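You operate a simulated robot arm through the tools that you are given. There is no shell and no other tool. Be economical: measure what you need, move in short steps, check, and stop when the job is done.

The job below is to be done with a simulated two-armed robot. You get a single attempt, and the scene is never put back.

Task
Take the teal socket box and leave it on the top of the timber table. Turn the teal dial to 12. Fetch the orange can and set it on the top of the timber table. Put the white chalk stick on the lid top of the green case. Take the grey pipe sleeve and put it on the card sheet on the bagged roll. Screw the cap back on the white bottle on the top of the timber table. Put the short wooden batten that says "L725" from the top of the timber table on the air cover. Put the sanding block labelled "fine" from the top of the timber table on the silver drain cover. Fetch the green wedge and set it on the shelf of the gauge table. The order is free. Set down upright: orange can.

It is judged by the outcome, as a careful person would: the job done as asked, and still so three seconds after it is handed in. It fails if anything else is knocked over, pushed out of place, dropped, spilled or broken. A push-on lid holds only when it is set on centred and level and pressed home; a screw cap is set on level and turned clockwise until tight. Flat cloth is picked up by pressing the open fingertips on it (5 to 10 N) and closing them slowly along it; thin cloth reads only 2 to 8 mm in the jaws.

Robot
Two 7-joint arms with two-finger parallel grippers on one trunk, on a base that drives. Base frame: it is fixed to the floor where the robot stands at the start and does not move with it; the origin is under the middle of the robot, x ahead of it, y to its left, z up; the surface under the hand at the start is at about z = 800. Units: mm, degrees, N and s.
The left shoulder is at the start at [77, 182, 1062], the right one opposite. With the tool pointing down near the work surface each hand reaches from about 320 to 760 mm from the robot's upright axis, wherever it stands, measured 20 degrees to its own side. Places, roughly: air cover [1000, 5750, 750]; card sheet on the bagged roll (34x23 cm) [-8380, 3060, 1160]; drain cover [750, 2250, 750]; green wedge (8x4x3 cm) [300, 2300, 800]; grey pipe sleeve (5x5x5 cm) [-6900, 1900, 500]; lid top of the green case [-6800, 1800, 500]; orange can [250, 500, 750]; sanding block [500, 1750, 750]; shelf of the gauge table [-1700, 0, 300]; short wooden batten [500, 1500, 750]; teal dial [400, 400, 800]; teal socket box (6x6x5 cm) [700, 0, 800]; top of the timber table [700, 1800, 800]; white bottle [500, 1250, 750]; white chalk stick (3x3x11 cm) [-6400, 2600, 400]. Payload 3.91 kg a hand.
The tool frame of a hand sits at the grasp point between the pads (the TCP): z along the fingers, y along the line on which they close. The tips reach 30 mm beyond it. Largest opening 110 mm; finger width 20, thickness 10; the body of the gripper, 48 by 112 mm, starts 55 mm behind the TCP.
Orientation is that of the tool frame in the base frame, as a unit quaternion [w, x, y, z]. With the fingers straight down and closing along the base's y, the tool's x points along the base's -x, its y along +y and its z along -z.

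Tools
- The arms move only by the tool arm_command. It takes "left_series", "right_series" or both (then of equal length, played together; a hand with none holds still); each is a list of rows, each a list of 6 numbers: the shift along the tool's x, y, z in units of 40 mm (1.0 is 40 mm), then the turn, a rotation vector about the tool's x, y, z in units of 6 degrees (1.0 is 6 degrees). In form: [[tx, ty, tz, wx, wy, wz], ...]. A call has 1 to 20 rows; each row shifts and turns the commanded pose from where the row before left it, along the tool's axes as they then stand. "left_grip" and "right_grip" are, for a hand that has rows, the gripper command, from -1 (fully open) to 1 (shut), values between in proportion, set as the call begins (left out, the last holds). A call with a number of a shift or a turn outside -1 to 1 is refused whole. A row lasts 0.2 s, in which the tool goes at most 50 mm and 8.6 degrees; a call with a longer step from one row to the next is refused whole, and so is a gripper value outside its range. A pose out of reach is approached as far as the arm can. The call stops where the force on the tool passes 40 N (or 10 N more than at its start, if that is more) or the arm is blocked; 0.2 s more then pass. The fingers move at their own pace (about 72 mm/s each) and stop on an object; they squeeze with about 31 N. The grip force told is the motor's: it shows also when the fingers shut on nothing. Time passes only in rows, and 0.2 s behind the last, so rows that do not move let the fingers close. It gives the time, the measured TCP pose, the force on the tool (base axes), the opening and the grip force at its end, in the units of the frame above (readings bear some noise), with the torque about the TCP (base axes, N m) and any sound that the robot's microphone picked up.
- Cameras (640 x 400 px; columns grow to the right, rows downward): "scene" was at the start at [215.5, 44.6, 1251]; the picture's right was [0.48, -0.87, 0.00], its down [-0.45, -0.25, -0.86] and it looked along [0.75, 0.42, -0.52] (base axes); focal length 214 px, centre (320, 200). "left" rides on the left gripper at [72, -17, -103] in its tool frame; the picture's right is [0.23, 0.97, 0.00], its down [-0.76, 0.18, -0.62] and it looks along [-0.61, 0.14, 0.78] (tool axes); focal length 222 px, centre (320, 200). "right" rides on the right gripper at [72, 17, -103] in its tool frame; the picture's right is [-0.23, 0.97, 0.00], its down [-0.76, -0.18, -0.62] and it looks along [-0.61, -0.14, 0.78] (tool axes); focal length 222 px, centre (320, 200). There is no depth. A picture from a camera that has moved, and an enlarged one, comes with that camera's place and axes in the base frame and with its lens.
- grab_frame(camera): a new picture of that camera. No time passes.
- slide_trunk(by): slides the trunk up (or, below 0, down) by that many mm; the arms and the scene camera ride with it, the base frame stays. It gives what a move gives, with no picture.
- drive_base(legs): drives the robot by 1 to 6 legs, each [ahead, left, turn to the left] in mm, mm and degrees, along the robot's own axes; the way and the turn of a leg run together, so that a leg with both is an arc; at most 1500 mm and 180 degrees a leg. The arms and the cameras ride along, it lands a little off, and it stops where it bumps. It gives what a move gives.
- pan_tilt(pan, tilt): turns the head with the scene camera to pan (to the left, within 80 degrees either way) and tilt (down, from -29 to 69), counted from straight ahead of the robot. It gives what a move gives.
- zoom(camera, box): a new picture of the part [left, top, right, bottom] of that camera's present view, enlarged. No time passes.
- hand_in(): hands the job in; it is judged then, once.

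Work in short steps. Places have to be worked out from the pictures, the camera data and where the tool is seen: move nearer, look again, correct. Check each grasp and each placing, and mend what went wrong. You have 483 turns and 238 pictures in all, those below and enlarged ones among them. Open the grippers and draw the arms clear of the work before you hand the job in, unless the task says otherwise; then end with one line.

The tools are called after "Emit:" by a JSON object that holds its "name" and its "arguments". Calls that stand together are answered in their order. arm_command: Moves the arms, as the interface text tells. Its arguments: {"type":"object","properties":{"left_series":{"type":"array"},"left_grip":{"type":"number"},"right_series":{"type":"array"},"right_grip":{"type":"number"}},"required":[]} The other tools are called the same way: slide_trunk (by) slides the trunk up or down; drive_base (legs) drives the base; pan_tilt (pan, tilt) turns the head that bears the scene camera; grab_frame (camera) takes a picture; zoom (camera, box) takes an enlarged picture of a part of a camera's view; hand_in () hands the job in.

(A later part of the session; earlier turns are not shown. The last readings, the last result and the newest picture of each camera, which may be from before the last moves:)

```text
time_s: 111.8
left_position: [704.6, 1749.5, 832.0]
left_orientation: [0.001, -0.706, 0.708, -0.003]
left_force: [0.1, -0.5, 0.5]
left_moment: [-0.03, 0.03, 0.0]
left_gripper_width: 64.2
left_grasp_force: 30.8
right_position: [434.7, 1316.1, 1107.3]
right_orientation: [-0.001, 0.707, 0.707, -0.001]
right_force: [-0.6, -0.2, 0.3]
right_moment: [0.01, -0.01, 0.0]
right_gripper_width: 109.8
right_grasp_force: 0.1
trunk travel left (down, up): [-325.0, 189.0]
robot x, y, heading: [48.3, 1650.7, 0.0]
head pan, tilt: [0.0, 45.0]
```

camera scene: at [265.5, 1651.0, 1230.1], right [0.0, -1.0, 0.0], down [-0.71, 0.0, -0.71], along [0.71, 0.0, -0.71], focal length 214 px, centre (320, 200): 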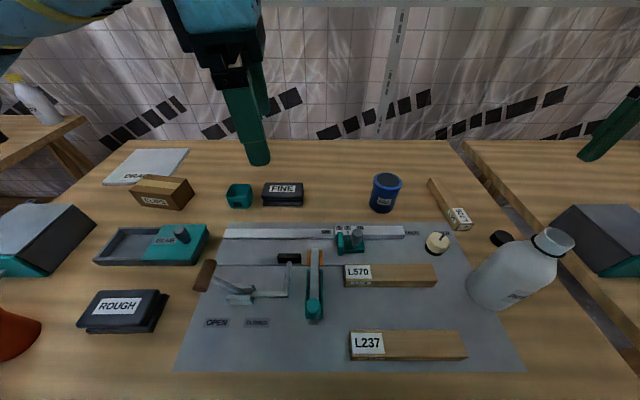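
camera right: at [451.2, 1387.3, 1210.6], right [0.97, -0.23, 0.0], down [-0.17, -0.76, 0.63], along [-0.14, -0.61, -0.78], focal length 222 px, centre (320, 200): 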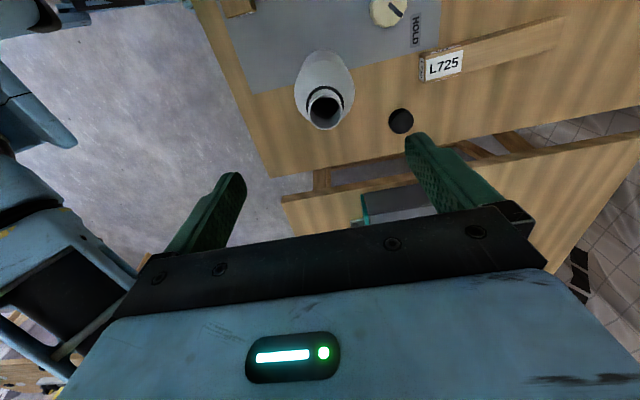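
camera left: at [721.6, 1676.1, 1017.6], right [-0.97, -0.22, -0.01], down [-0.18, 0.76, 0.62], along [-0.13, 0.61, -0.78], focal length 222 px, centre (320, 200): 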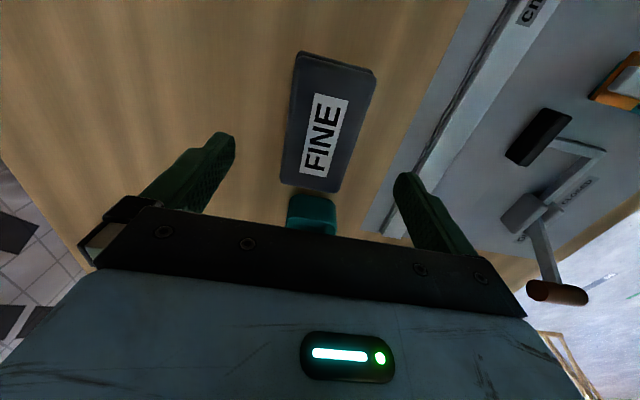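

Held (64 mm). I lift, then reposition to y≈2040 and turn right ~28°, which brings the left shoulder forward for reach.

Emit:
{"name": "arm_command", "arguments": {"left_series": [[0, 0, -0.7, 0, 0, 0], [0, 0, -0.9, 0, 0, 0], [0, 0, -0.9, 0, 0, 0], [0, 0, -0.9, 0, 0, 0], [0, 0.5, -0.9, 0, 0, 0], [0, 0.9, 0, 0, 0, 0], [0, 0.9, 0, 0, 0, 0], [0, 0.9, 0, 0, 0, 0]]}}

Emit:
{"name": "drive_base", "arguments": {"legs": [[-60, 0, 0], [0, 390, 0], [0, 0, -28]]}}

Emit:
{"name": "pan_tilt", "arguments": {"pan": 40, "tilt": 45}}

Emit:
{"name": "grab_frame", "arguments": {"camera": "scene"}}

```text
time_s: 113.6
left_position: [575.9, 1750.4, 1003.9]
left_orientation: [0.003, -0.706, 0.708, -0.003]
left_force: [0.0, 0.5, -0.4]
left_moment: [-0.02, -0.03, 0.01]
left_gripper_width: 64.3
left_grasp_force: 31.2
right_position: [434.0, 1315.3, 1107.5]
right_orientation: [-0.001, 0.707, 0.707, -0.002]
right_force: [-0.3, -0.8, 0.6]
right_moment: [-0.01, -0.02, -0.05]
right_gripper_width: 110.4
right_grasp_force: 0.2
trunk travel left (down, up): [-325.0, 189.0]
robot x, y, heading: [49.1, 1650.7, -0.1]
head pan, tilt: [0.0, 45.0]
```

```text
time_s: 119.6
left_position: [501.4, 1875.5, 1002.4]
left_orientation: [0.001, -0.505, 0.863, -0.003]
left_force: [0.2, -0.1, -1.7]
left_moment: [0.02, -0.02, 0.04]
left_gripper_width: 64.4
left_grasp_force: 31.0
right_position: [166.9, 1564.0, 1106.1]
right_orientation: [-0.001, 0.861, 0.509, -0.001]
right_force: [0.2, 0.5, -0.6]
right_moment: [-0.02, 0.0, 0.02]
right_gripper_width: 109.9
right_grasp_force: 0.0
trunk travel left (down, up): [-325.0, 189.0]
robot x, y, heading: [-8.8, 2041.2, -28.6]
head pan, tilt: [0.0, 45.0]
```

```text
time_s: 120.7
left_position: [501.4, 1873.8, 1003.4]
left_orientation: [0.001, -0.506, 0.863, -0.002]
left_force: [0.6, 0.4, -1.0]
left_moment: [-0.01, 0.0, -0.01]
left_gripper_width: 64.3
left_grasp_force: 30.8
right_position: [167.2, 1563.9, 1106.5]
right_orientation: [-0.001, 0.861, 0.508, -0.002]
right_force: [-0.4, -0.3, 0.6]
right_moment: [-0.01, 0.02, -0.04]
right_gripper_width: 110.2
right_grasp_force: 0.0
trunk travel left (down, up): [-325.0, 189.0]
robot x, y, heading: [-12.7, 2045.2, -29.1]
head pan, tilt: [40.0, 45.0]
```

```text
188 pictures are left
camera scene: at [189.2, 1992.7, 1230.0], right [0.19, -0.98, 0.0], down [-0.69, -0.14, -0.71], along [0.69, 0.14, -0.71], focal length 214 px, centre (320, 200)
```

scene: 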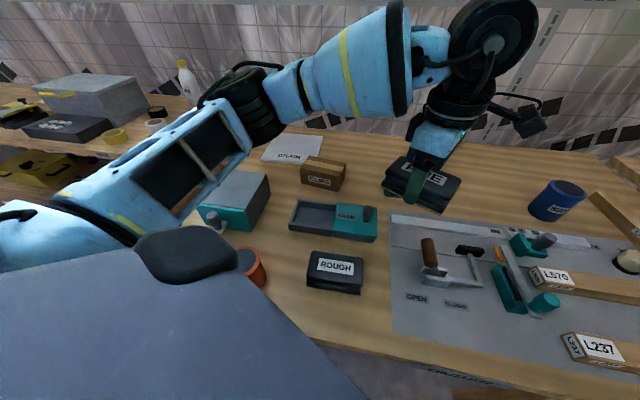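

Advance along +x about 75 mm (in the robot's rotated axes).

Emit:
{"name": "drive_base", "arguments": {"legs": [[68, 38, 0]]}}

```text
time_s: 121.8
left_position: [567.0, 1844.4, 1002.8]
left_orientation: [0.002, -0.502, 0.865, -0.001]
left_force: [-0.7, -0.4, -1.1]
left_moment: [-0.03, 0.01, 0.03]
left_gripper_width: 64.3
left_grasp_force: 31.2
right_position: [225.8, 1537.7, 1106.0]
right_orientation: [-0.002, 0.864, 0.503, -0.001]
right_force: [0.0, -0.4, 1.1]
right_moment: [-0.02, -0.03, 0.01]
right_gripper_width: 110.2
right_grasp_force: 0.1
trunk travel left (down, up): [-325.0, 189.0]
robot x, y, heading: [54.4, 2017.3, -29.8]
head pan, tilt: [40.0, 45.0]
stopped in leg 1: the robot was blocked; the commanded pose is now the measured one
```

Blocked again lightly (trestle foot). I ease off by ~10 mm and check the table, then reach from here.

Emit:
{"name": "drive_base", "arguments": {"legs": [[-8, -8, 0]]}}

Emit:
{"name": "grab_frame", "arguments": {"camera": "scene"}}

```text
time_s: 122.6
left_position: [557.7, 1841.2, 1003.0]
left_orientation: [0.001, -0.502, 0.865, -0.001]
left_force: [0.5, -0.1, -1.0]
left_moment: [0.01, 0.02, 0.0]
left_gripper_width: 64.4
left_grasp_force: 30.7
right_position: [217.4, 1534.5, 1107.1]
right_orientation: [-0.001, 0.864, 0.503, -0.003]
right_force: [0.4, 0.3, -0.2]
right_moment: [-0.03, -0.01, -0.01]
right_gripper_width: 110.0
right_grasp_force: 0.1
trunk travel left (down, up): [-325.0, 189.0]
robot x, y, heading: [43.3, 2015.0, -29.7]
head pan, tilt: [40.0, 45.0]
```

```text
187 pictures are left
camera scene: at [243.8, 1963.2, 1230.0], right [0.18, -0.98, 0.0], down [-0.7, -0.13, -0.71], along [0.7, 0.13, -0.71], focal length 214 px, centre (320, 200)
```

scene: 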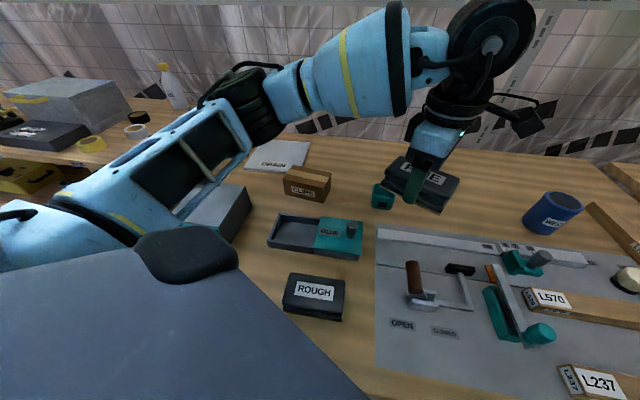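

Everything is in place. I move the block toward (815,2220) at safe height, then rotate it square to the plate.

Emit:
{"name": "arm_command", "arguments": {"left_series": [[-0.95, -0.073, 0, 0, 0, 0], [-0.95, -0.073, 0, 0, 0, 0], [-0.95, -0.073, 0, 0, 0, 0], [-0.95, -0.073, 0, 0, 0, 0], [-0.95, -0.073, 0, 0, 0, 0], [-0.95, -0.073, 0, 0, 0, 0], [-0.95, -0.073, 0, 0, 0, 0], [-0.95, -0.073, 0, 0, 0, 0], [-0.95, -0.073, 0, 0, 0, 0], [-0.95, -0.073, 0.2, 0, 0, 0], [-0.95, -0.073, 0.4, 0, 0, 0], [-0.95, -0.073, 0.4, 0, 0, 0], [0, 0, 0.5, 0, 0, -1], [0, 0, 0.5, 0, 0, -1], [0, 0, 0, 0, 0, -1], [0, 0, 0, 0, 0, -1], [0, 0, 0, 0, 0, -1]]}}

Emit:
{"name": "grab_frame", "arguments": {"camera": "scene"}}

Emit:
{"name": "grab_frame", "arguments": {"camera": "left"}}

```text
time_s: 126.2
left_position: [813.8, 2221.7, 921.8]
left_orientation: [-0.001, 0.709, -0.705, 0.002]
left_force: [-0.2, -0.4, -1.5]
left_moment: [0.01, 0.03, 0.0]
left_gripper_width: 64.2
left_grasp_force: 30.7
right_position: [216.4, 1534.6, 1106.4]
right_orientation: [-0.001, 0.864, 0.503, -0.002]
right_force: [-0.1, -0.1, 0.0]
right_moment: [-0.04, 0.0, -0.01]
right_gripper_width: 109.9
right_grasp_force: 0.0
trunk travel left (down, up): [-325.0, 189.0]
robot x, y, heading: [43.9, 2012.7, -29.4]
head pan, tilt: [40.0, 45.0]
```

```text
186 pictures are left
camera scene: at [243.6, 1963.2, 1230.0], right [0.18, -0.98, 0.0], down [-0.7, -0.13, -0.71], along [0.7, 0.13, -0.71], focal length 214 px, centre (320, 200)
```

scene: 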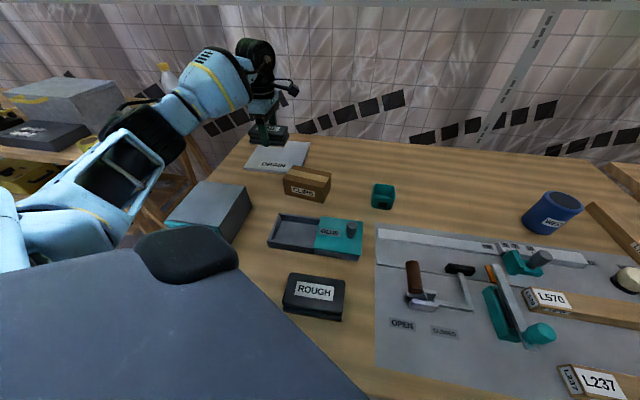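

```text
185 pictures are left
camera left: at [830.6, 2147.0, 1025.5], right [-0.97, -0.23, 0.0], down [-0.19, 0.76, 0.62], along [-0.14, 0.6, -0.78], focal length 222 px, centre (320, 200)
```

left: 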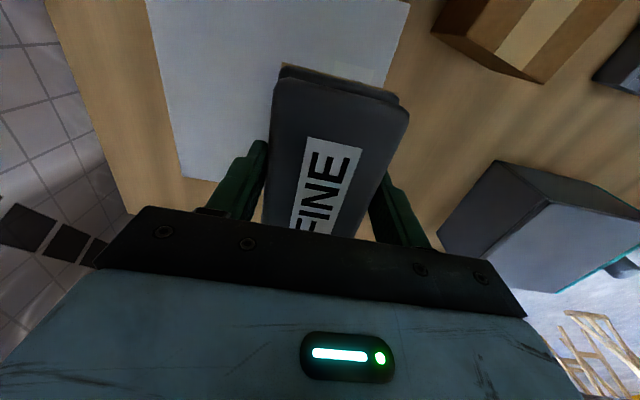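

All reached. Plate is x 767–959, y ~2120–2322; I shift 20 mm further in x and lower toward the plate.

Emit:
{"name": "arm_command", "arguments": {"left_series": [[0, -0.5, 0, 0, 0, 0], [0, 0, 0.7, 0, 0, 0], [0, 0, 0.7, 0, 0, 0], [0, 0, 0.4, 0, 0, 0], [0, 0, 0.1, 0, 0, 0]]}}

Emit:
{"name": "arm_command", "arguments": {"left_series": [[0, 0, 0.06, 0, 0, 0], [0, 0, 0.04, 0, 0, 0]]}}

```text
time_s: 127.4
left_position: [834.7, 2221.8, 847.2]
left_orientation: [-0.001, 0.709, -0.705, 0.002]
left_force: [0.2, 0.1, -1.5]
left_moment: [0.03, -0.03, 0.01]
left_gripper_width: 64.1
left_grasp_force: 31.4
right_position: [216.6, 1536.1, 1106.7]
right_orientation: [-0.001, 0.864, 0.504, -0.002]
right_force: [-0.1, -0.3, 0.6]
right_moment: [0.0, 0.01, 0.0]
right_gripper_width: 110.0
right_grasp_force: 0.1
trunk travel left (down, up): [-325.0, 189.0]
robot x, y, heading: [46.0, 2014.3, -29.7]
head pan, tilt: [40.0, 45.0]
```

```text
time_s: 128.0
left_position: [833.1, 2220.2, 843.9]
left_orientation: [-0.001, 0.709, -0.705, 0.003]
left_force: [3.1, 1.2, 8.5]
left_moment: [0.6, 0.24, -0.16]
left_gripper_width: 64.1
left_grasp_force: 30.9
right_position: [215.8, 1535.9, 1106.9]
right_orientation: [0.0, 0.864, 0.504, -0.001]
right_force: [0.3, 0.3, -0.9]
right_moment: [-0.01, -0.02, 0.0]
right_gripper_width: 110.2
right_grasp_force: 0.1
trunk travel left (down, up): [-325.0, 189.0]
robot x, y, heading: [43.2, 2012.6, -29.7]
head pan, tilt: [40.0, 45.0]
```

Contact at 8.5 N. One more millimetre, then look.

Emit:
{"name": "arm_command", "arguments": {"left_series": [[0, 0, 0.04, 0, 0, 0], [0, 0, 0, 0, 0, 0]]}}

Emit:
{"name": "grab_frame", "arguments": {"camera": "left"}}

```text
time_s: 128.6
left_position: [833.3, 2220.9, 844.4]
left_orientation: [-0.003, 0.71, -0.705, 0.004]
left_force: [8.5, 1.7, 20.3]
left_moment: [0.43, -0.15, -0.14]
left_gripper_width: 64.3
left_grasp_force: 31.2
right_position: [215.1, 1535.3, 1107.0]
right_orientation: [-0.002, 0.864, 0.503, -0.002]
right_force: [-0.6, -0.1, 0.2]
right_moment: [0.0, -0.01, -0.01]
right_gripper_width: 110.0
right_grasp_force: 0.0
trunk travel left (down, up): [-325.0, 189.0]
robot x, y, heading: [43.8, 2020.0, -29.7]
head pan, tilt: [40.0, 45.0]
```

```text
184 pictures are left
camera left: at [850.1, 2147.0, 947.4], right [-0.97, -0.23, -0.01], down [-0.19, 0.76, 0.62], along [-0.14, 0.6, -0.79], focal length 222 px, centre (320, 200)
```

left: 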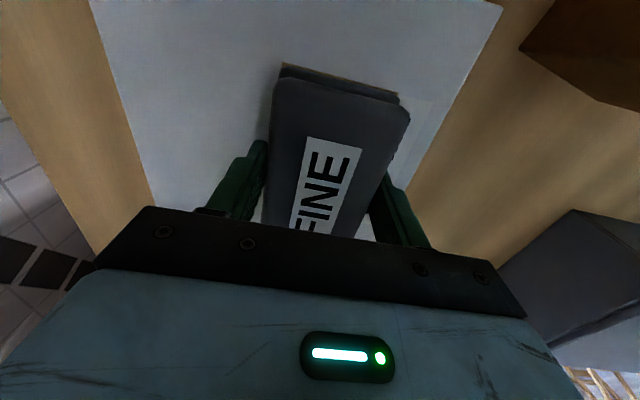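

It rests within the plate. Release and lift.

Emit:
{"name": "arm_command", "arguments": {"left_series": [[0, 0, 0, 0, 0, 0], [0, 0, 0, 0, 0, 0], [0, 0, 0, 0, 0, 0]], "left_grip": -1}}

Emit:
{"name": "arm_command", "arguments": {"left_series": [[0, 0, -0.5, 0, 0, 0], [0, 0, -0.8, 0, 0, 0], [0, 0, -0.8, 0, 0, 0], [0, 0, -0.8, 0, 0, 0]]}}

Emit:
{"name": "grab_frame", "arguments": {"camera": "left"}}

```text
time_s: 129.4
left_position: [832.1, 2219.9, 842.1]
left_orientation: [-0.001, 0.709, -0.705, 0.003]
left_force: [5.4, -1.8, 15.9]
left_moment: [0.02, 0.8, 0.07]
left_gripper_width: 107.4
left_grasp_force: 0.1
right_position: [214.2, 1535.5, 1107.2]
right_orientation: [0.0, 0.864, 0.503, -0.001]
right_force: [0.1, 0.2, 0.2]
right_moment: [-0.02, -0.01, 0.02]
right_gripper_width: 109.9
right_grasp_force: 0.0
trunk travel left (down, up): [-325.0, 189.0]
robot x, y, heading: [47.6, 2014.9, -29.9]
head pan, tilt: [40.0, 45.0]
```

```text
time_s: 130.4
left_position: [831.3, 2220.6, 957.8]
left_orientation: [0.0, 0.709, -0.706, 0.001]
left_force: [-0.8, 0.2, -0.2]
left_moment: [0.04, 0.02, 0.01]
left_gripper_width: 110.1
left_grasp_force: 0.0
right_position: [216.4, 1535.6, 1107.5]
right_orientation: [-0.001, 0.864, 0.503, -0.001]
right_force: [-0.3, 0.4, 0.3]
right_moment: [-0.02, 0.02, 0.01]
right_gripper_width: 109.9
right_grasp_force: 0.1
trunk travel left (down, up): [-325.0, 189.0]
robot x, y, heading: [46.0, 2016.4, -30.1]
head pan, tilt: [40.0, 45.0]
```

```text
183 pictures are left
camera left: at [849.0, 2146.9, 1060.7], right [-0.97, -0.23, 0.0], down [-0.18, 0.76, 0.62], along [-0.14, 0.61, -0.78], focal length 222 px, centre (320, 200)
```

left: 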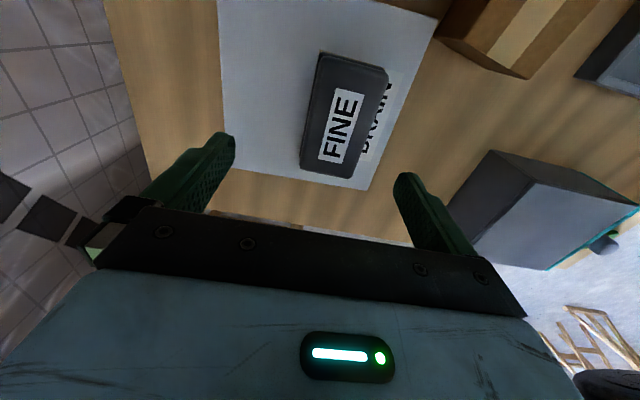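

The FINE block sits on the drain plate. Next the bottle: withdraw the left hand, rotate it back to neutral, then drive to about (−120,1320).

Emit:
{"name": "arm_command", "arguments": {"left_series": [[0, 0.9, -0.4, 0, 0, 0], [0, 0.9, -0.4, 0, 0, 0], [0, 0.9, -0.4, 0, 0, 0], [0, 0.9, 0, 0, 0, 1], [0, 0, 0, 0, 0, 1], [0, 0, 0, 0, 0, 1], [0, 0, 0, 0, 0, 1], [0, 0, 0, 0, 0, 1], [0, 0, 0, 0, 0, 1], [0, 0, 0, 0, 0, 1], [0, 0, 0, 0, 0, 1], [0, 0, 0, 0, 0, 1], [0, 0, 0, 0, 0, 1], [-0.9, 0, 0, 0, 0, 0]], "right_series": [[0, 0, 0, 0, 0, -1], [0, 0, 0, 0, 0, -1], [0, 0, 0, 0, 0, -1], [0, 0, 0, 0, 0, -1], [0, 0, 0, 0, 0, -1], [0, 0, 0, 0, 0, -1], [0, 0, 0, 0, 0, -1], [0, 0, 0, 0, 0, -1], [0, 0, 0, 0, 0, -1], [0, 0, 0, 0, 0, -1], [0, 0, 0, 0, 0, -1], [0, 0, 0, 0, 0, -1], [0, 0, 0, 0, 0, -1], [0, 0, 0, 0, 0, -1]]}}

Emit:
{"name": "drive_base", "arguments": {"legs": [[-100, -55, 0], [0, 0, 30]]}}

```text
time_s: 133.4
left_position: [721.6, 2238.7, 1003.6]
left_orientation: [0.002, -0.261, 0.965, 0.0]
left_force: [0.0, 1.0, -0.5]
left_moment: [0.01, 0.02, -0.01]
left_gripper_width: 110.2
left_grasp_force: 0.0
right_position: [216.2, 1534.8, 1106.6]
right_orientation: [-0.002, 0.304, 0.953, -0.001]
right_force: [-0.2, 0.7, 0.1]
right_moment: [0.0, -0.01, 0.02]
right_gripper_width: 110.1
right_grasp_force: 0.0
trunk travel left (down, up): [-325.0, 189.0]
robot x, y, heading: [42.2, 2018.8, -29.6]
head pan, tilt: [40.0, 45.0]
```

```text
time_s: 136.1
left_position: [403.8, 2549.4, 1005.4]
left_orientation: [0.002, -0.503, 0.864, -0.001]
left_force: [0.9, 0.1, -0.3]
left_moment: [0.0, 0.01, 0.02]
left_gripper_width: 110.0
left_grasp_force: 0.2
right_position: [319.9, 1688.9, 1108.3]
right_orientation: [-0.001, 0.047, 0.999, -0.002]
right_force: [0.0, -1.0, -1.0]
right_moment: [0.03, -0.01, 0.03]
right_gripper_width: 110.0
right_grasp_force: 0.1
trunk travel left (down, up): [-325.0, 189.0]
robot x, y, heading: [-70.2, 2015.1, 0.5]
head pan, tilt: [40.0, 45.0]
```

Emit:
{"name": "arm_command", "arguments": {"left_series": [[0, 0, 0, 0, 0, 1], [0, 0, 0, 0, 0, 1], [0, 0, 0, 0, 0, 1], [0, 0, 0, 0, 0, 1], [0, 0, 0, 0, 0, 1], [0, 0, 0, 0, 0, 1], [0, 0, 0, 0, 0, 1], [0, 0, 0, 0, 0, 1], [0, 0, 0, 0, 0, 1], [0, 0, 0, 0, 0, 1]], "right_series": [[0, 0, 0, 0, 0, -0.9], [0, 0, 0, 0, 0, 0], [0, 0, 0, 0, 0, 0], [0, 0, 0, 0, 0, 0], [0, 0, 0, 0, 0, 0], [0, 0, 0, 0, 0, 0], [0, 0, 0, 0, 0, 0], [0, 0, 0, 0, 0, 0], [0, 0, 0, 0, 0, 0], [0, 0, 0, 0, 0, 0]]}}

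Emit:
{"name": "drive_base", "arguments": {"legs": [[-50, 0, 0], [0, -695, 0]]}}

Emit:
{"name": "pan_tilt", "arguments": {"pan": 0, "tilt": 40}}

Emit:
{"name": "grab_frame", "arguments": {"camera": "scene"}}

```text
time_s: 138.3
left_position: [404.7, 2549.6, 1004.5]
left_orientation: [0.002, -0.003, 1.0, 0.0]
left_force: [0.2, 0.4, 0.2]
left_moment: [0.0, -0.01, -0.03]
left_gripper_width: 109.9
left_grasp_force: 0.0
right_position: [319.9, 1687.9, 1108.2]
right_orientation: [-0.001, 0.0, 1.0, -0.002]
right_force: [0.5, -0.1, 0.0]
right_moment: [0.01, -0.04, -0.01]
right_gripper_width: 110.0
right_grasp_force: 0.1
trunk travel left (down, up): [-325.0, 189.0]
robot x, y, heading: [-68.5, 2020.7, 0.4]
head pan, tilt: [40.0, 45.0]
```

```text
time_s: 145.3
left_position: [360.1, 1857.6, 1003.4]
left_orientation: [0.002, -0.001, 1.0, 0.0]
left_force: [0.4, -0.1, 0.4]
left_moment: [-0.01, 0.03, 0.02]
left_gripper_width: 110.0
left_grasp_force: 0.1
right_position: [270.3, 997.5, 1106.6]
right_orientation: [-0.002, 0.003, 1.0, -0.001]
right_force: [0.1, 1.1, 0.4]
right_moment: [0.01, 0.01, -0.02]
right_gripper_width: 110.1
right_grasp_force: 0.1
trunk travel left (down, up): [-325.0, 189.0]
robot x, y, heading: [-117.5, 1324.2, 0.2]
head pan, tilt: [40.0, 45.0]
```

```text
time_s: 146.3
left_position: [360.2, 1858.3, 1005.5]
left_orientation: [0.002, -0.001, 1.0, 0.001]
left_force: [0.5, -0.1, 0.1]
left_moment: [0.01, 0.0, 0.01]
left_gripper_width: 110.2
left_grasp_force: 0.0
right_position: [269.7, 996.7, 1106.9]
right_orientation: [-0.002, 0.003, 1.0, -0.002]
right_force: [0.2, -0.3, 0.2]
right_moment: [0.03, -0.03, -0.01]
right_gripper_width: 109.9
right_grasp_force: 0.0
trunk travel left (down, up): [-325.0, 189.0]
robot x, y, heading: [-116.9, 1330.4, 0.1]
head pan, tilt: [0.0, 40.0]
```

```text
182 pictures are left
camera scene: at [105.0, 1331.1, 1237.3], right [0.0, -1.0, 0.0], down [-0.64, 0.0, -0.77], along [0.77, 0.0, -0.64], focal length 214 px, centre (320, 200)
```

scene: 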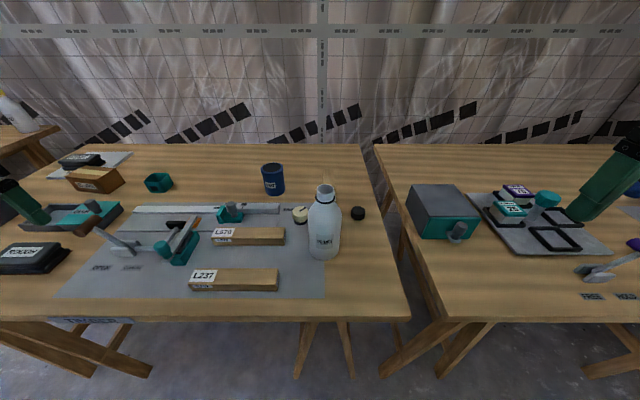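

Emit:
{"name": "zoom", "arguments": {"camera": "scene", "box": [260, 150, 420, 290]}}

```text
2.86 times, centred on (340, 220) of scene
camera zoom: at [105.0, 1331.1, 1237.3], right [0.0, -1.0, 0.0], down [-0.64, 0.0, -0.77], along [0.77, 0.0, -0.64], focal length 613 px, centre (263, 143)
```

zoom: 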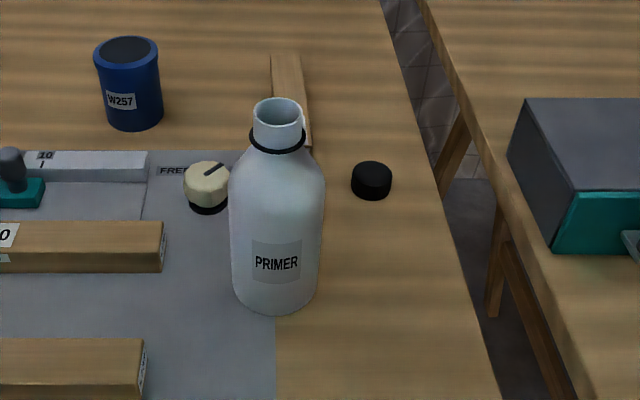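

Bottle stands at ≈(445,1320), top ≈985, body ⌀≈76; the cap lies open side down at ≈(558,1223), ⌀≈40. I move the right hand above the cap.

Emit:
{"name": "arm_command", "arguments": {"right_series": [[-0.8, 0.63, 0, 0, 0, 0], [-0.8, 0.63, 0, 0, 0, 0], [-0.8, 0.63, 0, 0, 0, 0], [-0.8, 0.63, 0, 0, 0, 0], [-0.8, 0.63, 0, 0, 0, 0], [-0.8, 0.63, 0, 0, 0, 0], [-0.8, 0.63, 0, 0, 0, 0], [-0.8, 0.63, 0, 0, 0, 0], [-0.8, 0.63, 0, 0, 0, 0], [0, 0, 0.8, 0, 0, 0], [0, 0, 0.8, 0, 0, 0], [0, 0, 0.8, 0, 0, 0], [0, 0, 0.8, 0, 0, 0], [0, 0, 0.8, 0, 0, 0]]}}

Emit:
{"name": "grab_frame", "arguments": {"camera": "right"}}

```text
time_s: 149.3
left_position: [361.5, 1858.8, 1004.4]
left_orientation: [0.001, -0.001, 1.0, 0.001]
left_force: [0.0, 0.2, -1.4]
left_moment: [0.01, -0.02, 0.0]
left_gripper_width: 109.8
left_grasp_force: 0.1
right_position: [545.4, 1217.3, 938.2]
right_orientation: [-0.002, 0.003, 1.0, 0.0]
right_force: [0.5, -0.1, 0.0]
right_moment: [-0.02, 0.01, -0.01]
right_gripper_width: 110.0
right_grasp_force: 0.1
right hand out of reach, approached as far as the arm can: row 9
trunk travel left (down, up): [-325.0, 189.0]
robot x, y, heading: [-115.6, 1327.0, 0.1]
head pan, tilt: [0.0, 40.0]
```

```text
180 pictures are left
camera right: at [473.1, 1233.7, 1042.0], right [0.23, 0.97, 0.0], down [0.76, -0.18, 0.62], along [0.6, -0.15, -0.78], focal length 222 px, centre (320, 200)
```

right: 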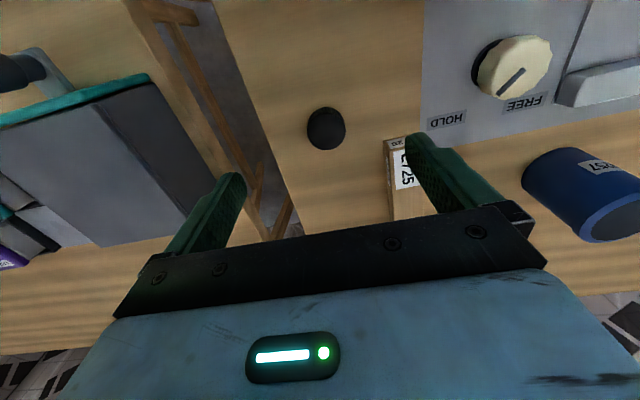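

Cap centre ≈(555,1220). I narrow the fingers to ~80 mm (batten nearby), align and descend to z≈836.

Emit:
{"name": "arm_command", "arguments": {"right_series": [[-0.24, 0.06, 0.3, 0, 0, 0], [0, 0, 0.6, 0, 0, 0], [0, 0, 0.6, 0, 0, 0], [0, 0, 0.5, 0, 0, 0]], "right_grip": -0.45}}

Emit:
{"name": "grab_frame", "arguments": {"camera": "right"}}

```text
time_s: 150.3
left_position: [360.9, 1859.0, 1005.2]
left_orientation: [0.002, -0.001, 1.0, 0.0]
left_force: [0.6, -0.7, -0.5]
left_moment: [-0.01, -0.01, 0.02]
left_gripper_width: 110.1
left_grasp_force: 0.0
right_position: [555.5, 1217.7, 859.9]
right_orientation: [-0.002, 0.002, 1.0, 0.0]
right_force: [-0.3, 0.5, 0.6]
right_moment: [0.03, 0.01, 0.02]
right_gripper_width: 79.9
right_grasp_force: 0.1
trunk travel left (down, up): [-325.0, 189.0]
robot x, y, heading: [-115.6, 1326.7, 0.3]
head pan, tilt: [0.0, 40.0]
```

```text
179 pictures are left
camera right: at [482.4, 1234.1, 963.4], right [0.23, 0.97, 0.0], down [0.76, -0.18, 0.62], along [0.6, -0.15, -0.78], focal length 222 px, centre (320, 200)
```

right: 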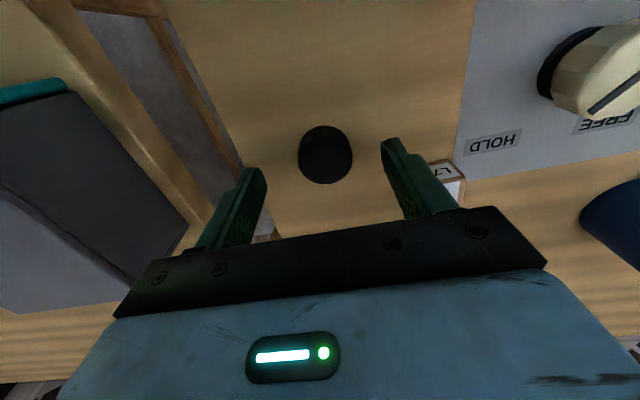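

Aligned within 2 mm. Lower 24 mm and close gently.

Emit:
{"name": "arm_command", "arguments": {"right_series": [[0.05, 0.06, 0.3, 0, 0, 0], [0, 0, 0.3, 0, 0, 0]]}}

Emit:
{"name": "arm_command", "arguments": {"right_series": [[0, 0, 0, 0, 0, 0], [0, 0, 0, 0, 0, 0], [0, 0, 0, 0, 0, 0], [0, 0, 0, 0, 0, 0]], "right_grip": 0.8}}

```text
time_s: 150.9
left_position: [360.3, 1858.9, 1003.7]
left_orientation: [0.002, -0.001, 1.0, 0.0]
left_force: [-0.1, -0.8, -0.8]
left_moment: [0.03, 0.02, -0.01]
left_gripper_width: 109.8
left_grasp_force: 0.1
right_position: [551.2, 1221.7, 836.2]
right_orientation: [-0.003, 0.003, 1.0, -0.001]
right_force: [0.7, -0.6, 1.0]
right_moment: [0.01, -0.03, 0.02]
right_gripper_width: 79.9
right_grasp_force: 0.2
trunk travel left (down, up): [-325.0, 189.0]
robot x, y, heading: [-115.8, 1329.1, 0.0]
head pan, tilt: [0.0, 40.0]
```

```text
time_s: 151.9
left_position: [361.3, 1857.7, 1005.1]
left_orientation: [0.001, -0.001, 1.0, 0.001]
left_force: [0.2, -0.4, -0.4]
left_moment: [0.0, -0.01, 0.03]
left_gripper_width: 109.9
left_grasp_force: 0.1
right_position: [552.8, 1222.2, 836.5]
right_orientation: [-0.002, 0.003, 1.0, -0.001]
right_force: [-0.7, 0.0, 0.5]
right_moment: [-0.01, -0.02, 0.0]
right_gripper_width: 38.0
right_grasp_force: 31.2
trunk travel left (down, up): [-325.0, 189.0]
robot x, y, heading: [-117.7, 1330.7, 0.1]
head pan, tilt: [0.0, 40.0]
```

Cap is held (38 mm). I lift it high; the left hand then pitches 60° forward and moves across in front of the bottle to hold its body.

Emit:
{"name": "arm_command", "arguments": {"right_series": [[0, 0, -0.6, 0, 0, 0], [0, 0, -0.9, 0, 0, 0], [0, 0, -0.9, 0, 0, 0], [0, 0, -0.9, 0, 0, 0], [0, 0, -0.9, 0, 0, 0], [0, 0, -0.9, 0, 0, 0], [0, 0, -0.9, 0, 0, 0]]}}

Emit:
{"name": "arm_command", "arguments": {"left_series": [[0.9, 0, 0, 0, 0, 0], [0.9, 0, 0, 0, 0, 0], [0, -0.9, 0, 0, -1, 0], [0, -0.9, 0, 0, -1, 0], [0, -0.9, 0, 0, -1, 0], [0, -0.9, 0, 0, -1, 0], [0, -0.9, 0, 0, -1, 0], [0, -0.9, 0, 0, -1, 0], [0, -0.9, 0, 0, -1, 0], [0, -0.9, 0, 0, -1, 0], [0, -0.9, 0, 0, -1, 0], [0, -0.9, 0, 0, -1, 0], [0, -0.9, 0, 0, 0, 0], [0, -0.9, 0, 0, 0, 0]]}}

Emit:
{"name": "grab_frame", "arguments": {"camera": "scene"}}

```text
time_s: 153.5
left_position: [360.1, 1860.0, 1004.6]
left_orientation: [0.002, -0.002, 1.0, 0.001]
left_force: [-0.3, 0.6, 0.4]
left_moment: [-0.02, 0.0, -0.02]
left_gripper_width: 109.8
left_grasp_force: 0.0
right_position: [550.1, 1223.5, 1077.4]
right_orientation: [-0.002, 0.002, 1.0, -0.001]
right_force: [0.3, 0.8, 0.0]
right_moment: [-0.02, -0.01, 0.01]
right_gripper_width: 37.8
right_grasp_force: 31.0
trunk travel left (down, up): [-325.0, 189.0]
robot x, y, heading: [-119.0, 1330.1, 0.2]
head pan, tilt: [0.0, 40.0]
```

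```text
time_s: 156.5
left_position: [359.4, 1427.2, 1031.9]
left_orientation: [0.502, 0.0, 0.865, 0.0]
left_force: [0.0, 0.0, -0.3]
left_moment: [-0.04, 0.01, 0.02]
left_gripper_width: 109.9
left_grasp_force: 0.1
left hand out of reach, approached as far as the arm can: row 8, 9, 10, 11, 12
right_position: [551.0, 1221.4, 1075.0]
right_orientation: [-0.002, 0.003, 1.0, 0.0]
right_force: [0.9, -0.6, 0.1]
right_moment: [-0.01, -0.03, 0.03]
right_gripper_width: 37.6
right_grasp_force: 30.8
trunk travel left (down, up): [-325.0, 189.0]
robot x, y, heading: [-118.1, 1326.8, 0.5]
head pan, tilt: [0.0, 40.0]
```

```text
178 pictures are left
camera scene: at [105.1, 1330.1, 1237.3], right [0.0, -1.0, 0.0], down [-0.64, 0.0, -0.77], along [0.77, 0.0, -0.64], focal length 214 px, centre (320, 200)
```

scene: 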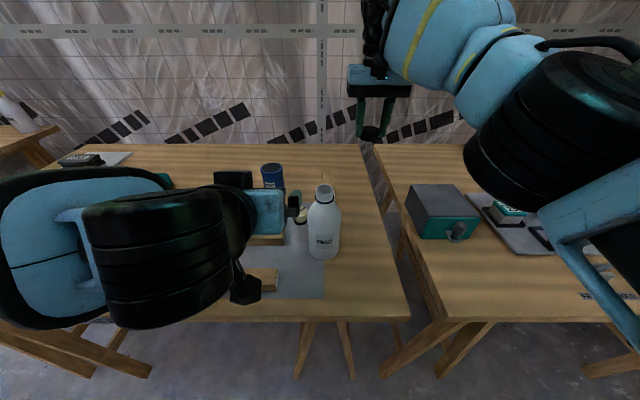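

The pitch is right but the arm is cramped. I back the base 80 mm for room, then lower the left hand in front of the bottle.

Emit:
{"name": "drive_base", "arguments": {"legs": [[-80, 0, 0]]}}

Emit:
{"name": "arm_command", "arguments": {"left_series": [[0.35, -0.5, 0.2, 0, 0, 0], [0.7, -0.5, 0.4, 0, 0, 0], [0.7, -0.5, 0.4, 0, 0, 0], [0.7, -0.5, 0.4, 0, 0, 0], [0.7, -0.5, 0.4, 0, 0, 0], [0.4, -0.2, 0.25, 0, 0, 0]]}}

Emit:
{"name": "grab_frame", "arguments": {"camera": "left"}}

Emit:
{"name": "grab_frame", "arguments": {"camera": "scene"}}

```text
time_s: 157.6
left_position: [279.8, 1428.6, 1031.4]
left_orientation: [0.501, -0.001, 0.865, 0.001]
left_force: [-0.6, 0.1, 0.6]
left_moment: [-0.01, 0.02, 0.0]
left_gripper_width: 109.9
left_grasp_force: 0.1
right_position: [471.6, 1222.2, 1076.3]
right_orientation: [-0.002, 0.003, 1.0, -0.001]
right_force: [-0.5, -0.4, 0.1]
right_moment: [0.03, 0.0, 0.01]
right_gripper_width: 37.8
right_grasp_force: 31.4
trunk travel left (down, up): [-325.0, 189.0]
robot x, y, heading: [-196.8, 1325.8, 0.4]
head pan, tilt: [0.0, 40.0]
```

```text
time_s: 159.0
left_position: [280.8, 1320.9, 867.5]
left_orientation: [0.501, -0.001, 0.865, 0.0]
left_force: [0.1, 0.1, -0.2]
left_moment: [0.0, 0.02, 0.01]
left_gripper_width: 109.8
left_grasp_force: 0.1
right_position: [472.0, 1221.9, 1075.5]
right_orientation: [-0.002, 0.003, 1.0, -0.002]
right_force: [-0.9, 0.1, 0.4]
right_moment: [0.01, 0.0, 0.0]
right_gripper_width: 37.8
right_grasp_force: 31.0
trunk travel left (down, up): [-325.0, 189.0]
robot x, y, heading: [-188.4, 1331.7, 0.0]
head pan, tilt: [0.0, 40.0]
```

```text
177 pictures are left
camera left: at [155.7, 1302.0, 856.2], right [-0.12, 0.97, -0.2], down [-0.16, 0.18, 0.97], along [0.98, 0.14, 0.14], focal length 222 px, centre (320, 200)
```

left: 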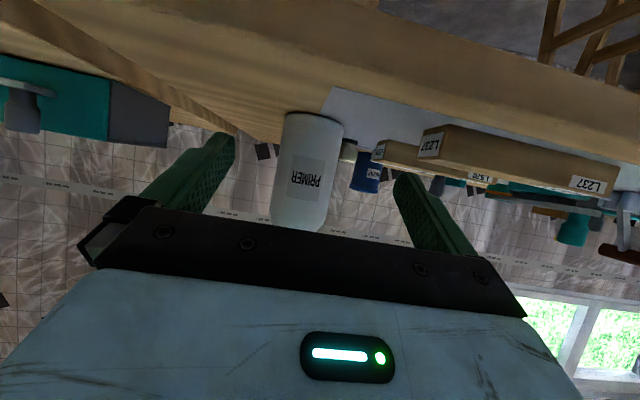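

```text
176 pictures are left
camera scene: at [25.8, 1330.9, 1237.3], right [0.0, -1.0, 0.0], down [-0.64, 0.0, -0.77], along [0.77, 0.0, -0.64], focal length 214 px, centre (320, 200)
```

scene: 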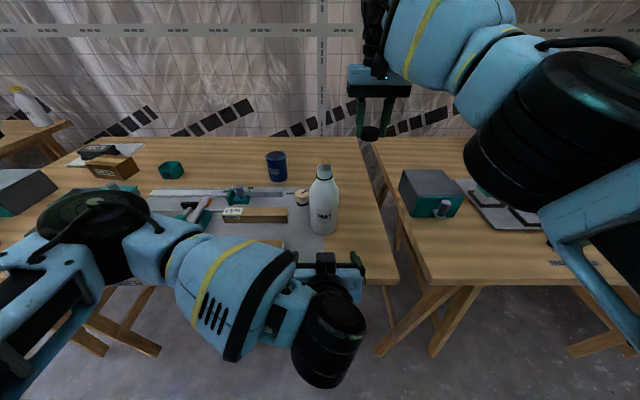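

The bottle is centred between the left fingers' line (y≈1319). I advance straight along +x by 160 mm so the pads straddle the body.

Emit:
{"name": "arm_command", "arguments": {"left_series": [[-0.4, 0, 0.7, 0, 0, 0], [-0.4, 0, 0.7, 0, 0, 0], [-0.4, 0, 0.7, 0, 0, 0], [-0.4, 0, 0.7, 0, 0, 0], [-0.4, 0, 0.7, 0, 0, 0]]}}

Emit:
{"name": "grab_frame", "arguments": {"camera": "left"}}

Emit:
{"name": "zoom", "arguments": {"camera": "scene", "box": [220, 150, 420, 300]}}

```text
time_s: 160.2
left_position: [442.1, 1320.3, 868.0]
left_orientation: [0.502, -0.001, 0.865, 0.001]
left_force: [-0.5, -0.4, -0.1]
left_moment: [0.01, 0.01, 0.01]
left_gripper_width: 109.7
left_grasp_force: 0.0
right_position: [472.3, 1222.0, 1075.2]
right_orientation: [-0.002, 0.002, 1.0, -0.001]
right_force: [-0.2, 1.0, -0.7]
right_moment: [-0.01, 0.0, 0.05]
right_gripper_width: 38.1
right_grasp_force: 31.2
trunk travel left (down, up): [-325.0, 189.0]
robot x, y, heading: [-195.5, 1329.3, -0.1]
head pan, tilt: [0.0, 40.0]
```

```text
175 pictures are left
camera left: at [316.3, 1301.0, 855.7], right [-0.11, 0.97, -0.2], down [-0.16, 0.18, 0.97], along [0.98, 0.14, 0.14], focal length 222 px, centre (320, 200)
```

left: 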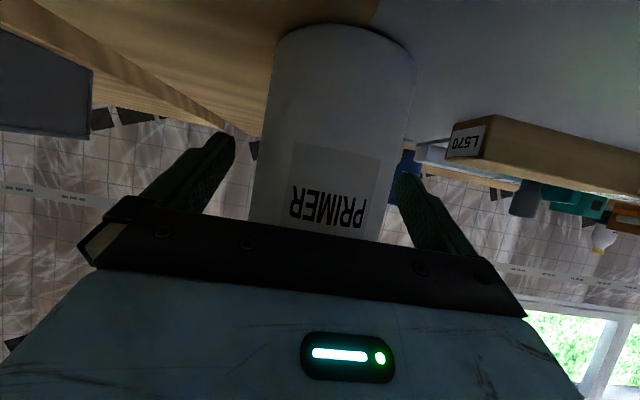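

```text
2.67 times, centred on (320, 225) of scene
camera zoom: at [25.9, 1331.0, 1237.3], right [0.0, -1.0, 0.0], down [-0.64, 0.0, -0.77], along [0.77, 0.0, -0.64], focal length 572 px, centre (320, 133)
```

zoom: 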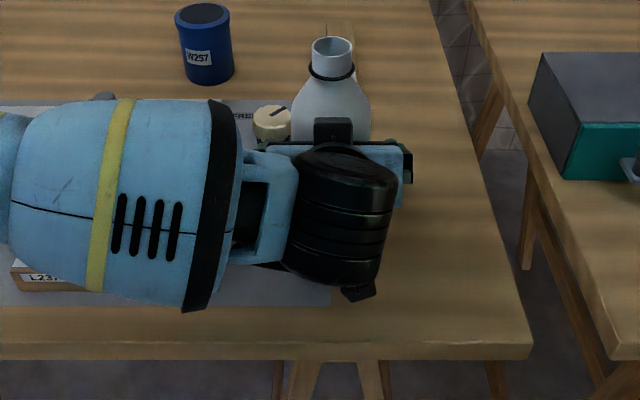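

Well straddled; bottle centre ≈1322 in y. I nudge 1.5 mm and close on the body.

Emit:
{"name": "arm_command", "arguments": {"left_series": [[0, 0.04, 0, 0, 0, 0], [0, 0, 0, 0, 0, 0], [0, 0, 0, 0, 0, 0], [0, 0, 0, 0, 0, 0], [0, 0, 0, 0, 0, 0]], "left_grip": 0.5}}

Emit:
{"name": "zoom", "arguments": {"camera": "scene", "box": [270, 140, 390, 230]}}

```text
time_s: 161.4
left_position: [440.6, 1321.9, 866.9]
left_orientation: [0.501, -0.001, 0.865, 0.0]
left_force: [-0.5, -0.9, -0.2]
left_moment: [-0.23, -0.05, -0.03]
left_gripper_width: 73.4
left_grasp_force: 30.4
right_position: [472.2, 1221.7, 1075.9]
right_orientation: [-0.002, 0.003, 1.0, -0.002]
right_force: [-0.6, -1.1, -1.2]
right_moment: [0.0, -0.02, 0.04]
right_gripper_width: 37.9
right_grasp_force: 30.5
trunk travel left (down, up): [-325.0, 189.0]
robot x, y, heading: [-193.9, 1323.7, 0.1]
head pan, tilt: [0.0, 40.0]
```

```text
4.44 times, centred on (330, 185) of scene
camera zoom: at [25.8, 1330.8, 1237.3], right [0.0, -1.0, 0.0], down [-0.64, 0.0, -0.77], along [0.77, 0.0, -0.64], focal length 953 px, centre (276, 267)
```

zoom: 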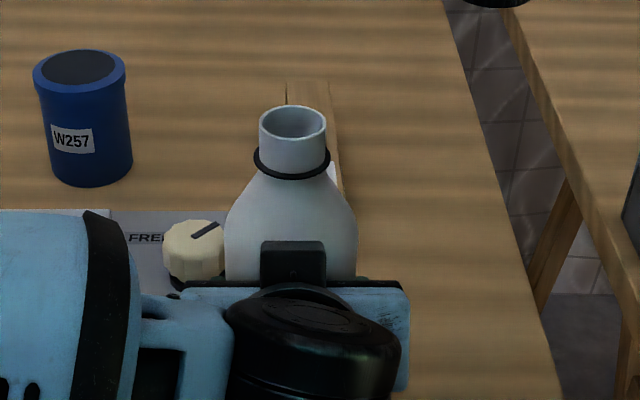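

Bottle is held (73 mm). I bring the cap above the neck and compare both views for alignment.

Emit:
{"name": "arm_command", "arguments": {"right_series": [[0.23, 0.83, 0, 0, 0, 0], [0.23, 0.83, 0, 0, 0, 0], [0.23, 0.84, 0, 0, 0, 0], [0, 0, 0.4, 0, 0, 0]]}}

Emit:
{"name": "grab_frame", "arguments": {"camera": "right"}}

Emit:
{"name": "zoom", "arguments": {"camera": "scene", "box": [270, 110, 390, 200]}}

```text
time_s: 162.4
left_position: [440.8, 1321.6, 867.4]
left_orientation: [0.501, -0.001, 0.865, 0.001]
left_force: [0.0, -0.2, 0.2]
left_moment: [-0.1, 0.05, -0.03]
left_gripper_width: 73.6
left_grasp_force: 30.7
right_position: [467.8, 1236.3, 1075.9]
right_orientation: [-0.009, 0.075, 0.997, 0.021]
right_force: [-0.7, -0.5, -0.5]
right_moment: [0.0, -0.01, 0.04]
right_gripper_width: 38.3
right_grasp_force: 30.9
right hand out of reach, approached as far as the arm can: row 3, 4
trunk travel left (down, up): [-325.0, 189.0]
robot x, y, heading: [-197.7, 1330.6, -0.1]
head pan, tilt: [0.0, 40.0]
stopped in row 4 (right hand): the arm was blocked; the commanded pose is now the measured one
```

```text
172 pictures are left
camera right: at [400.2, 1258.4, 1181.6], right [0.37, 0.93, 0.03], down [0.74, -0.32, 0.6], along [0.57, -0.2, -0.8], focal length 222 px, centre (320, 200)
```

right: 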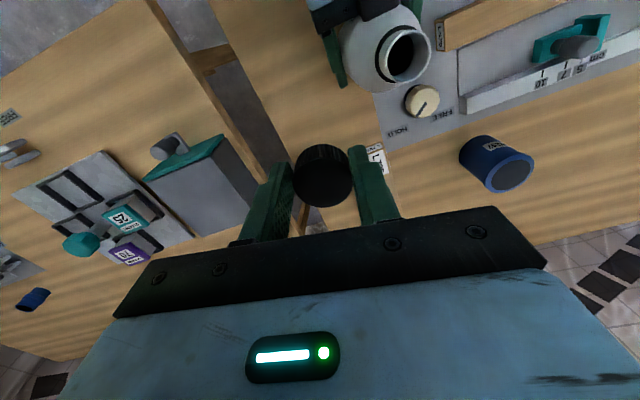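

```text
4.44 times, centred on (330, 155) of scene
camera zoom: at [26.0, 1330.7, 1237.3], right [0.0, -1.0, 0.0], down [-0.64, 0.0, -0.77], along [0.77, 0.0, -0.64], focal length 953 px, centre (276, 400)
```

zoom: 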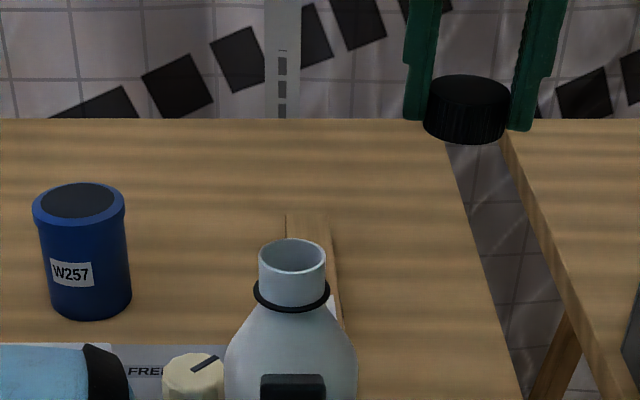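

The right wrist is at its limit crossing over at this yaw. Since the cap is round, I rotate the hand 30° in its free direction, fix the tilt, and move again.

Emit:
{"name": "arm_command", "arguments": {"right_series": [[0, 0, 0, 0.41, -0.14, 0.8], [0, 0, 0, 0, 0, 1], [0, 0, 0, 0, 0, 1], [0, 0, 0, 0, 0, 1], [0, 0, 0, 0, 0, 1], [0.6, 0.43, 0, 0, 0, 0], [0.6, 0.43, 0, 0, 0, 0], [0.6, 0.43, 0, 0, 0, 0]]}}

Emit:
{"name": "zoom", "arguments": {"camera": "scene", "box": [240, 90, 400, 210]}}

```text
time_s: 164.3
left_position: [442.5, 1321.5, 868.1]
left_orientation: [0.501, -0.001, 0.865, 0.0]
left_force: [0.3, -1.8, 0.8]
left_moment: [-0.15, -0.06, -0.01]
left_gripper_width: 73.5
left_grasp_force: 30.8
right_position: [468.8, 1228.6, 1076.6]
right_orientation: [-0.019, 0.393, 0.919, 0.017]
right_force: [-0.4, -0.3, 0.5]
right_moment: [-0.01, -0.03, -0.04]
right_gripper_width: 37.9
right_grasp_force: 31.1
right hand out of reach, approached as far as the arm can: row 8
trunk travel left (down, up): [-325.0, 189.0]
robot x, y, heading: [-193.4, 1330.2, -0.1]
head pan, tilt: [0.0, 40.0]
stopped in row 8 (right hand): the arm was blocked; the commanded pose is now the measured one
```

```text
3.33 times, centred on (320, 150) of scene
camera zoom: at [26.1, 1330.4, 1237.3], right [0.0, -1.0, 0.0], down [-0.64, 0.0, -0.77], along [0.77, 0.0, -0.64], focal length 715 px, centre (320, 367)
```

zoom: 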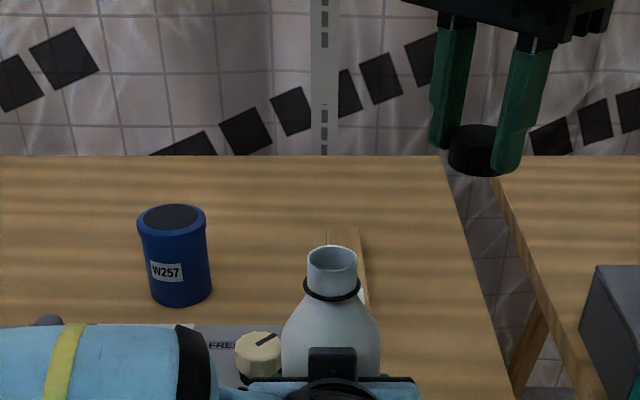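

Emit:
{"name": "grab_frame", "arguments": {"camera": "scene"}}

Emit:
{"name": "pan_tilt", "arguments": {"pan": 0, "tilt": 69}}

Emit:
{"name": "grab_frame", "arguments": {"camera": "scene"}}

```text
169 pictures are left
camera scene: at [26.1, 1330.4, 1237.3], right [0.0, -1.0, 0.0], down [-0.64, 0.0, -0.77], along [0.77, 0.0, -0.64], focal length 214 px, centre (320, 200)
```

scene: 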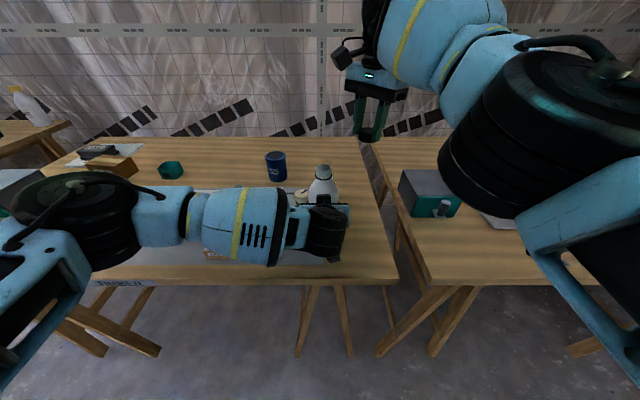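

```text
time_s: 165.2
left_position: [441.0, 1321.7, 867.3]
left_orientation: [0.501, -0.001, 0.865, 0.001]
left_force: [-2.1, 0.6, -0.3]
left_moment: [-0.13, 0.08, -0.02]
left_gripper_width: 73.4
left_grasp_force: 31.3
right_position: [468.8, 1231.0, 1076.5]
right_orientation: [-0.018, 0.394, 0.919, 0.018]
right_force: [0.3, 0.1, 0.2]
right_moment: [0.02, -0.01, 0.0]
right_gripper_width: 38.1
right_grasp_force: 31.1
trunk travel left (down, up): [-325.0, 189.0]
robot x, y, heading: [-195.2, 1328.5, 0.2]
head pan, tilt: [0.0, 68.8]
```

```text
168 pictures are left
camera scene: at [-3.2, 1330.3, 1201.2], right [0.0, -1.0, 0.0], down [-0.93, 0.0, -0.36], along [0.36, 0.0, -0.93], focal length 214 px, centre (320, 200)
```

scene: 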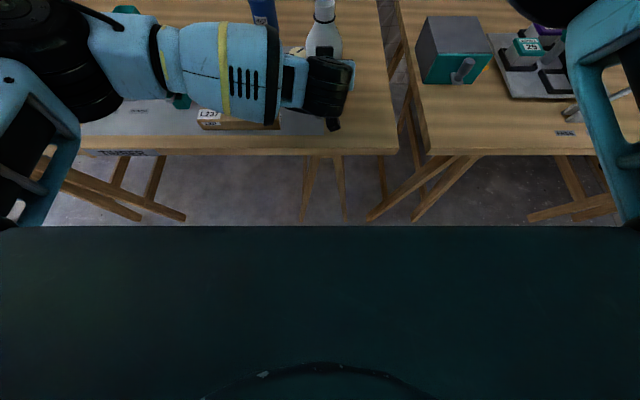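

The right hand is at its height/reach limit, not colliding. I lower it 28 mm (cap still ~30 mm above the neck), fix the tilt and then move over.

Emit:
{"name": "arm_command", "arguments": {"right_series": [[0, 0, 0.7, 0, 0, 0], [0, 0, 0, 0.18, -0.45, 0], [0, 0, 0, 0, 0, 0]]}}

Emit:
{"name": "arm_command", "arguments": {"right_series": [[0.5, 0.28, 0, 0, 0, 0], [0.5, 0.28, 0, 0, 0, 0], [0.5, 0.28, 0, 0, 0, 0], [0.5, 0.28, 0, 0, 0, 0]]}}

```text
time_s: 166.0
left_position: [441.7, 1321.9, 866.1]
left_orientation: [0.502, -0.001, 0.865, 0.001]
left_force: [0.5, 1.3, -0.6]
left_moment: [-0.07, 0.0, -0.03]
left_gripper_width: 73.6
left_grasp_force: 30.7
right_position: [479.6, 1219.0, 1051.6]
right_orientation: [-0.003, 0.404, 0.915, 0.003]
right_force: [0.1, -0.4, -0.7]
right_moment: [0.0, -0.02, 0.0]
right_gripper_width: 37.9
right_grasp_force: 30.5
right hand out of reach, approached as far as the arm can: row 1
trunk travel left (down, up): [-325.0, 189.0]
robot x, y, heading: [-197.6, 1329.4, -0.1]
head pan, tilt: [0.0, 68.8]
```

```text
time_s: 167.1
left_position: [441.0, 1321.0, 867.0]
left_orientation: [0.501, 0.0, 0.865, 0.0]
left_force: [-0.3, -1.3, -0.6]
left_moment: [-0.2, -0.12, -0.04]
left_gripper_width: 73.7
left_grasp_force: 30.8
right_position: [477.2, 1235.6, 1048.8]
right_orientation: [-0.016, 0.46, 0.888, 0.016]
right_force: [-0.2, -0.5, 0.4]
right_moment: [-0.03, 0.01, -0.03]
right_gripper_width: 38.1
right_grasp_force: 31.6
right hand out of reach, approached as far as the arm can: row 4
trunk travel left (down, up): [-325.0, 189.0]
robot x, y, heading: [-197.4, 1329.5, -0.2]
head pan, tilt: [0.0, 68.8]
stopped in row 4 (right hand): the arm was blocked; the commanded pose is now the measured one
```

Analysis shows the limit is total reach (~630 mm from the shoulder), so I must pull back in x before moving across. I do that and correct the tilt.

Emit:
{"name": "arm_command", "arguments": {"right_series": [[0.33, -0.46, 0, 0, 0, 0], [0.33, -0.46, 0, 0, 0, 0], [0, 0, 0, 0.13, -0.41, 0], [0, 0, 0, 0, 0, 0]]}}

Emit:
{"name": "arm_command", "arguments": {"right_series": [[0.44, 0.32, 0, 0, 0, 0], [0.44, 0.32, 0, 0, 0, 0], [0.44, 0.32, 0, 0, 0, 0]]}}

```text
time_s: 168.1
left_position: [441.4, 1319.6, 867.5]
left_orientation: [0.502, -0.001, 0.865, 0.001]
left_force: [1.5, -1.1, 0.0]
left_moment: [-0.16, -0.05, 0.05]
left_gripper_width: 73.6
left_grasp_force: 31.0
right_position: [431.4, 1235.2, 1049.3]
right_orientation: [0.0, 0.459, 0.888, 0.0]
right_force: [0.1, -0.2, 0.3]
right_moment: [0.04, 0.0, 0.0]
right_gripper_width: 38.0
right_grasp_force: 31.0
right hand out of reach, approached as far as the arm can: row 1
trunk travel left (down, up): [-325.0, 189.0]
robot x, y, heading: [-194.3, 1327.6, -0.2]
head pan, tilt: [0.0, 68.8]
```

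```text
time_s: 168.9
left_position: [441.6, 1321.9, 867.8]
left_orientation: [0.501, -0.001, 0.865, 0.001]
left_force: [-0.4, 0.9, 0.5]
left_moment: [-0.06, 0.04, -0.01]
left_gripper_width: 73.5
left_grasp_force: 31.0
right_position: [432.0, 1302.1, 1049.4]
right_orientation: [0.001, 0.459, 0.888, -0.002]
right_force: [0.0, -0.2, 0.2]
right_moment: [0.05, 0.02, 0.0]
right_gripper_width: 37.9
right_grasp_force: 30.6
trunk travel left (down, up): [-325.0, 189.0]
robot x, y, heading: [-192.1, 1328.0, 0.1]
head pan, tilt: [0.0, 68.8]
```

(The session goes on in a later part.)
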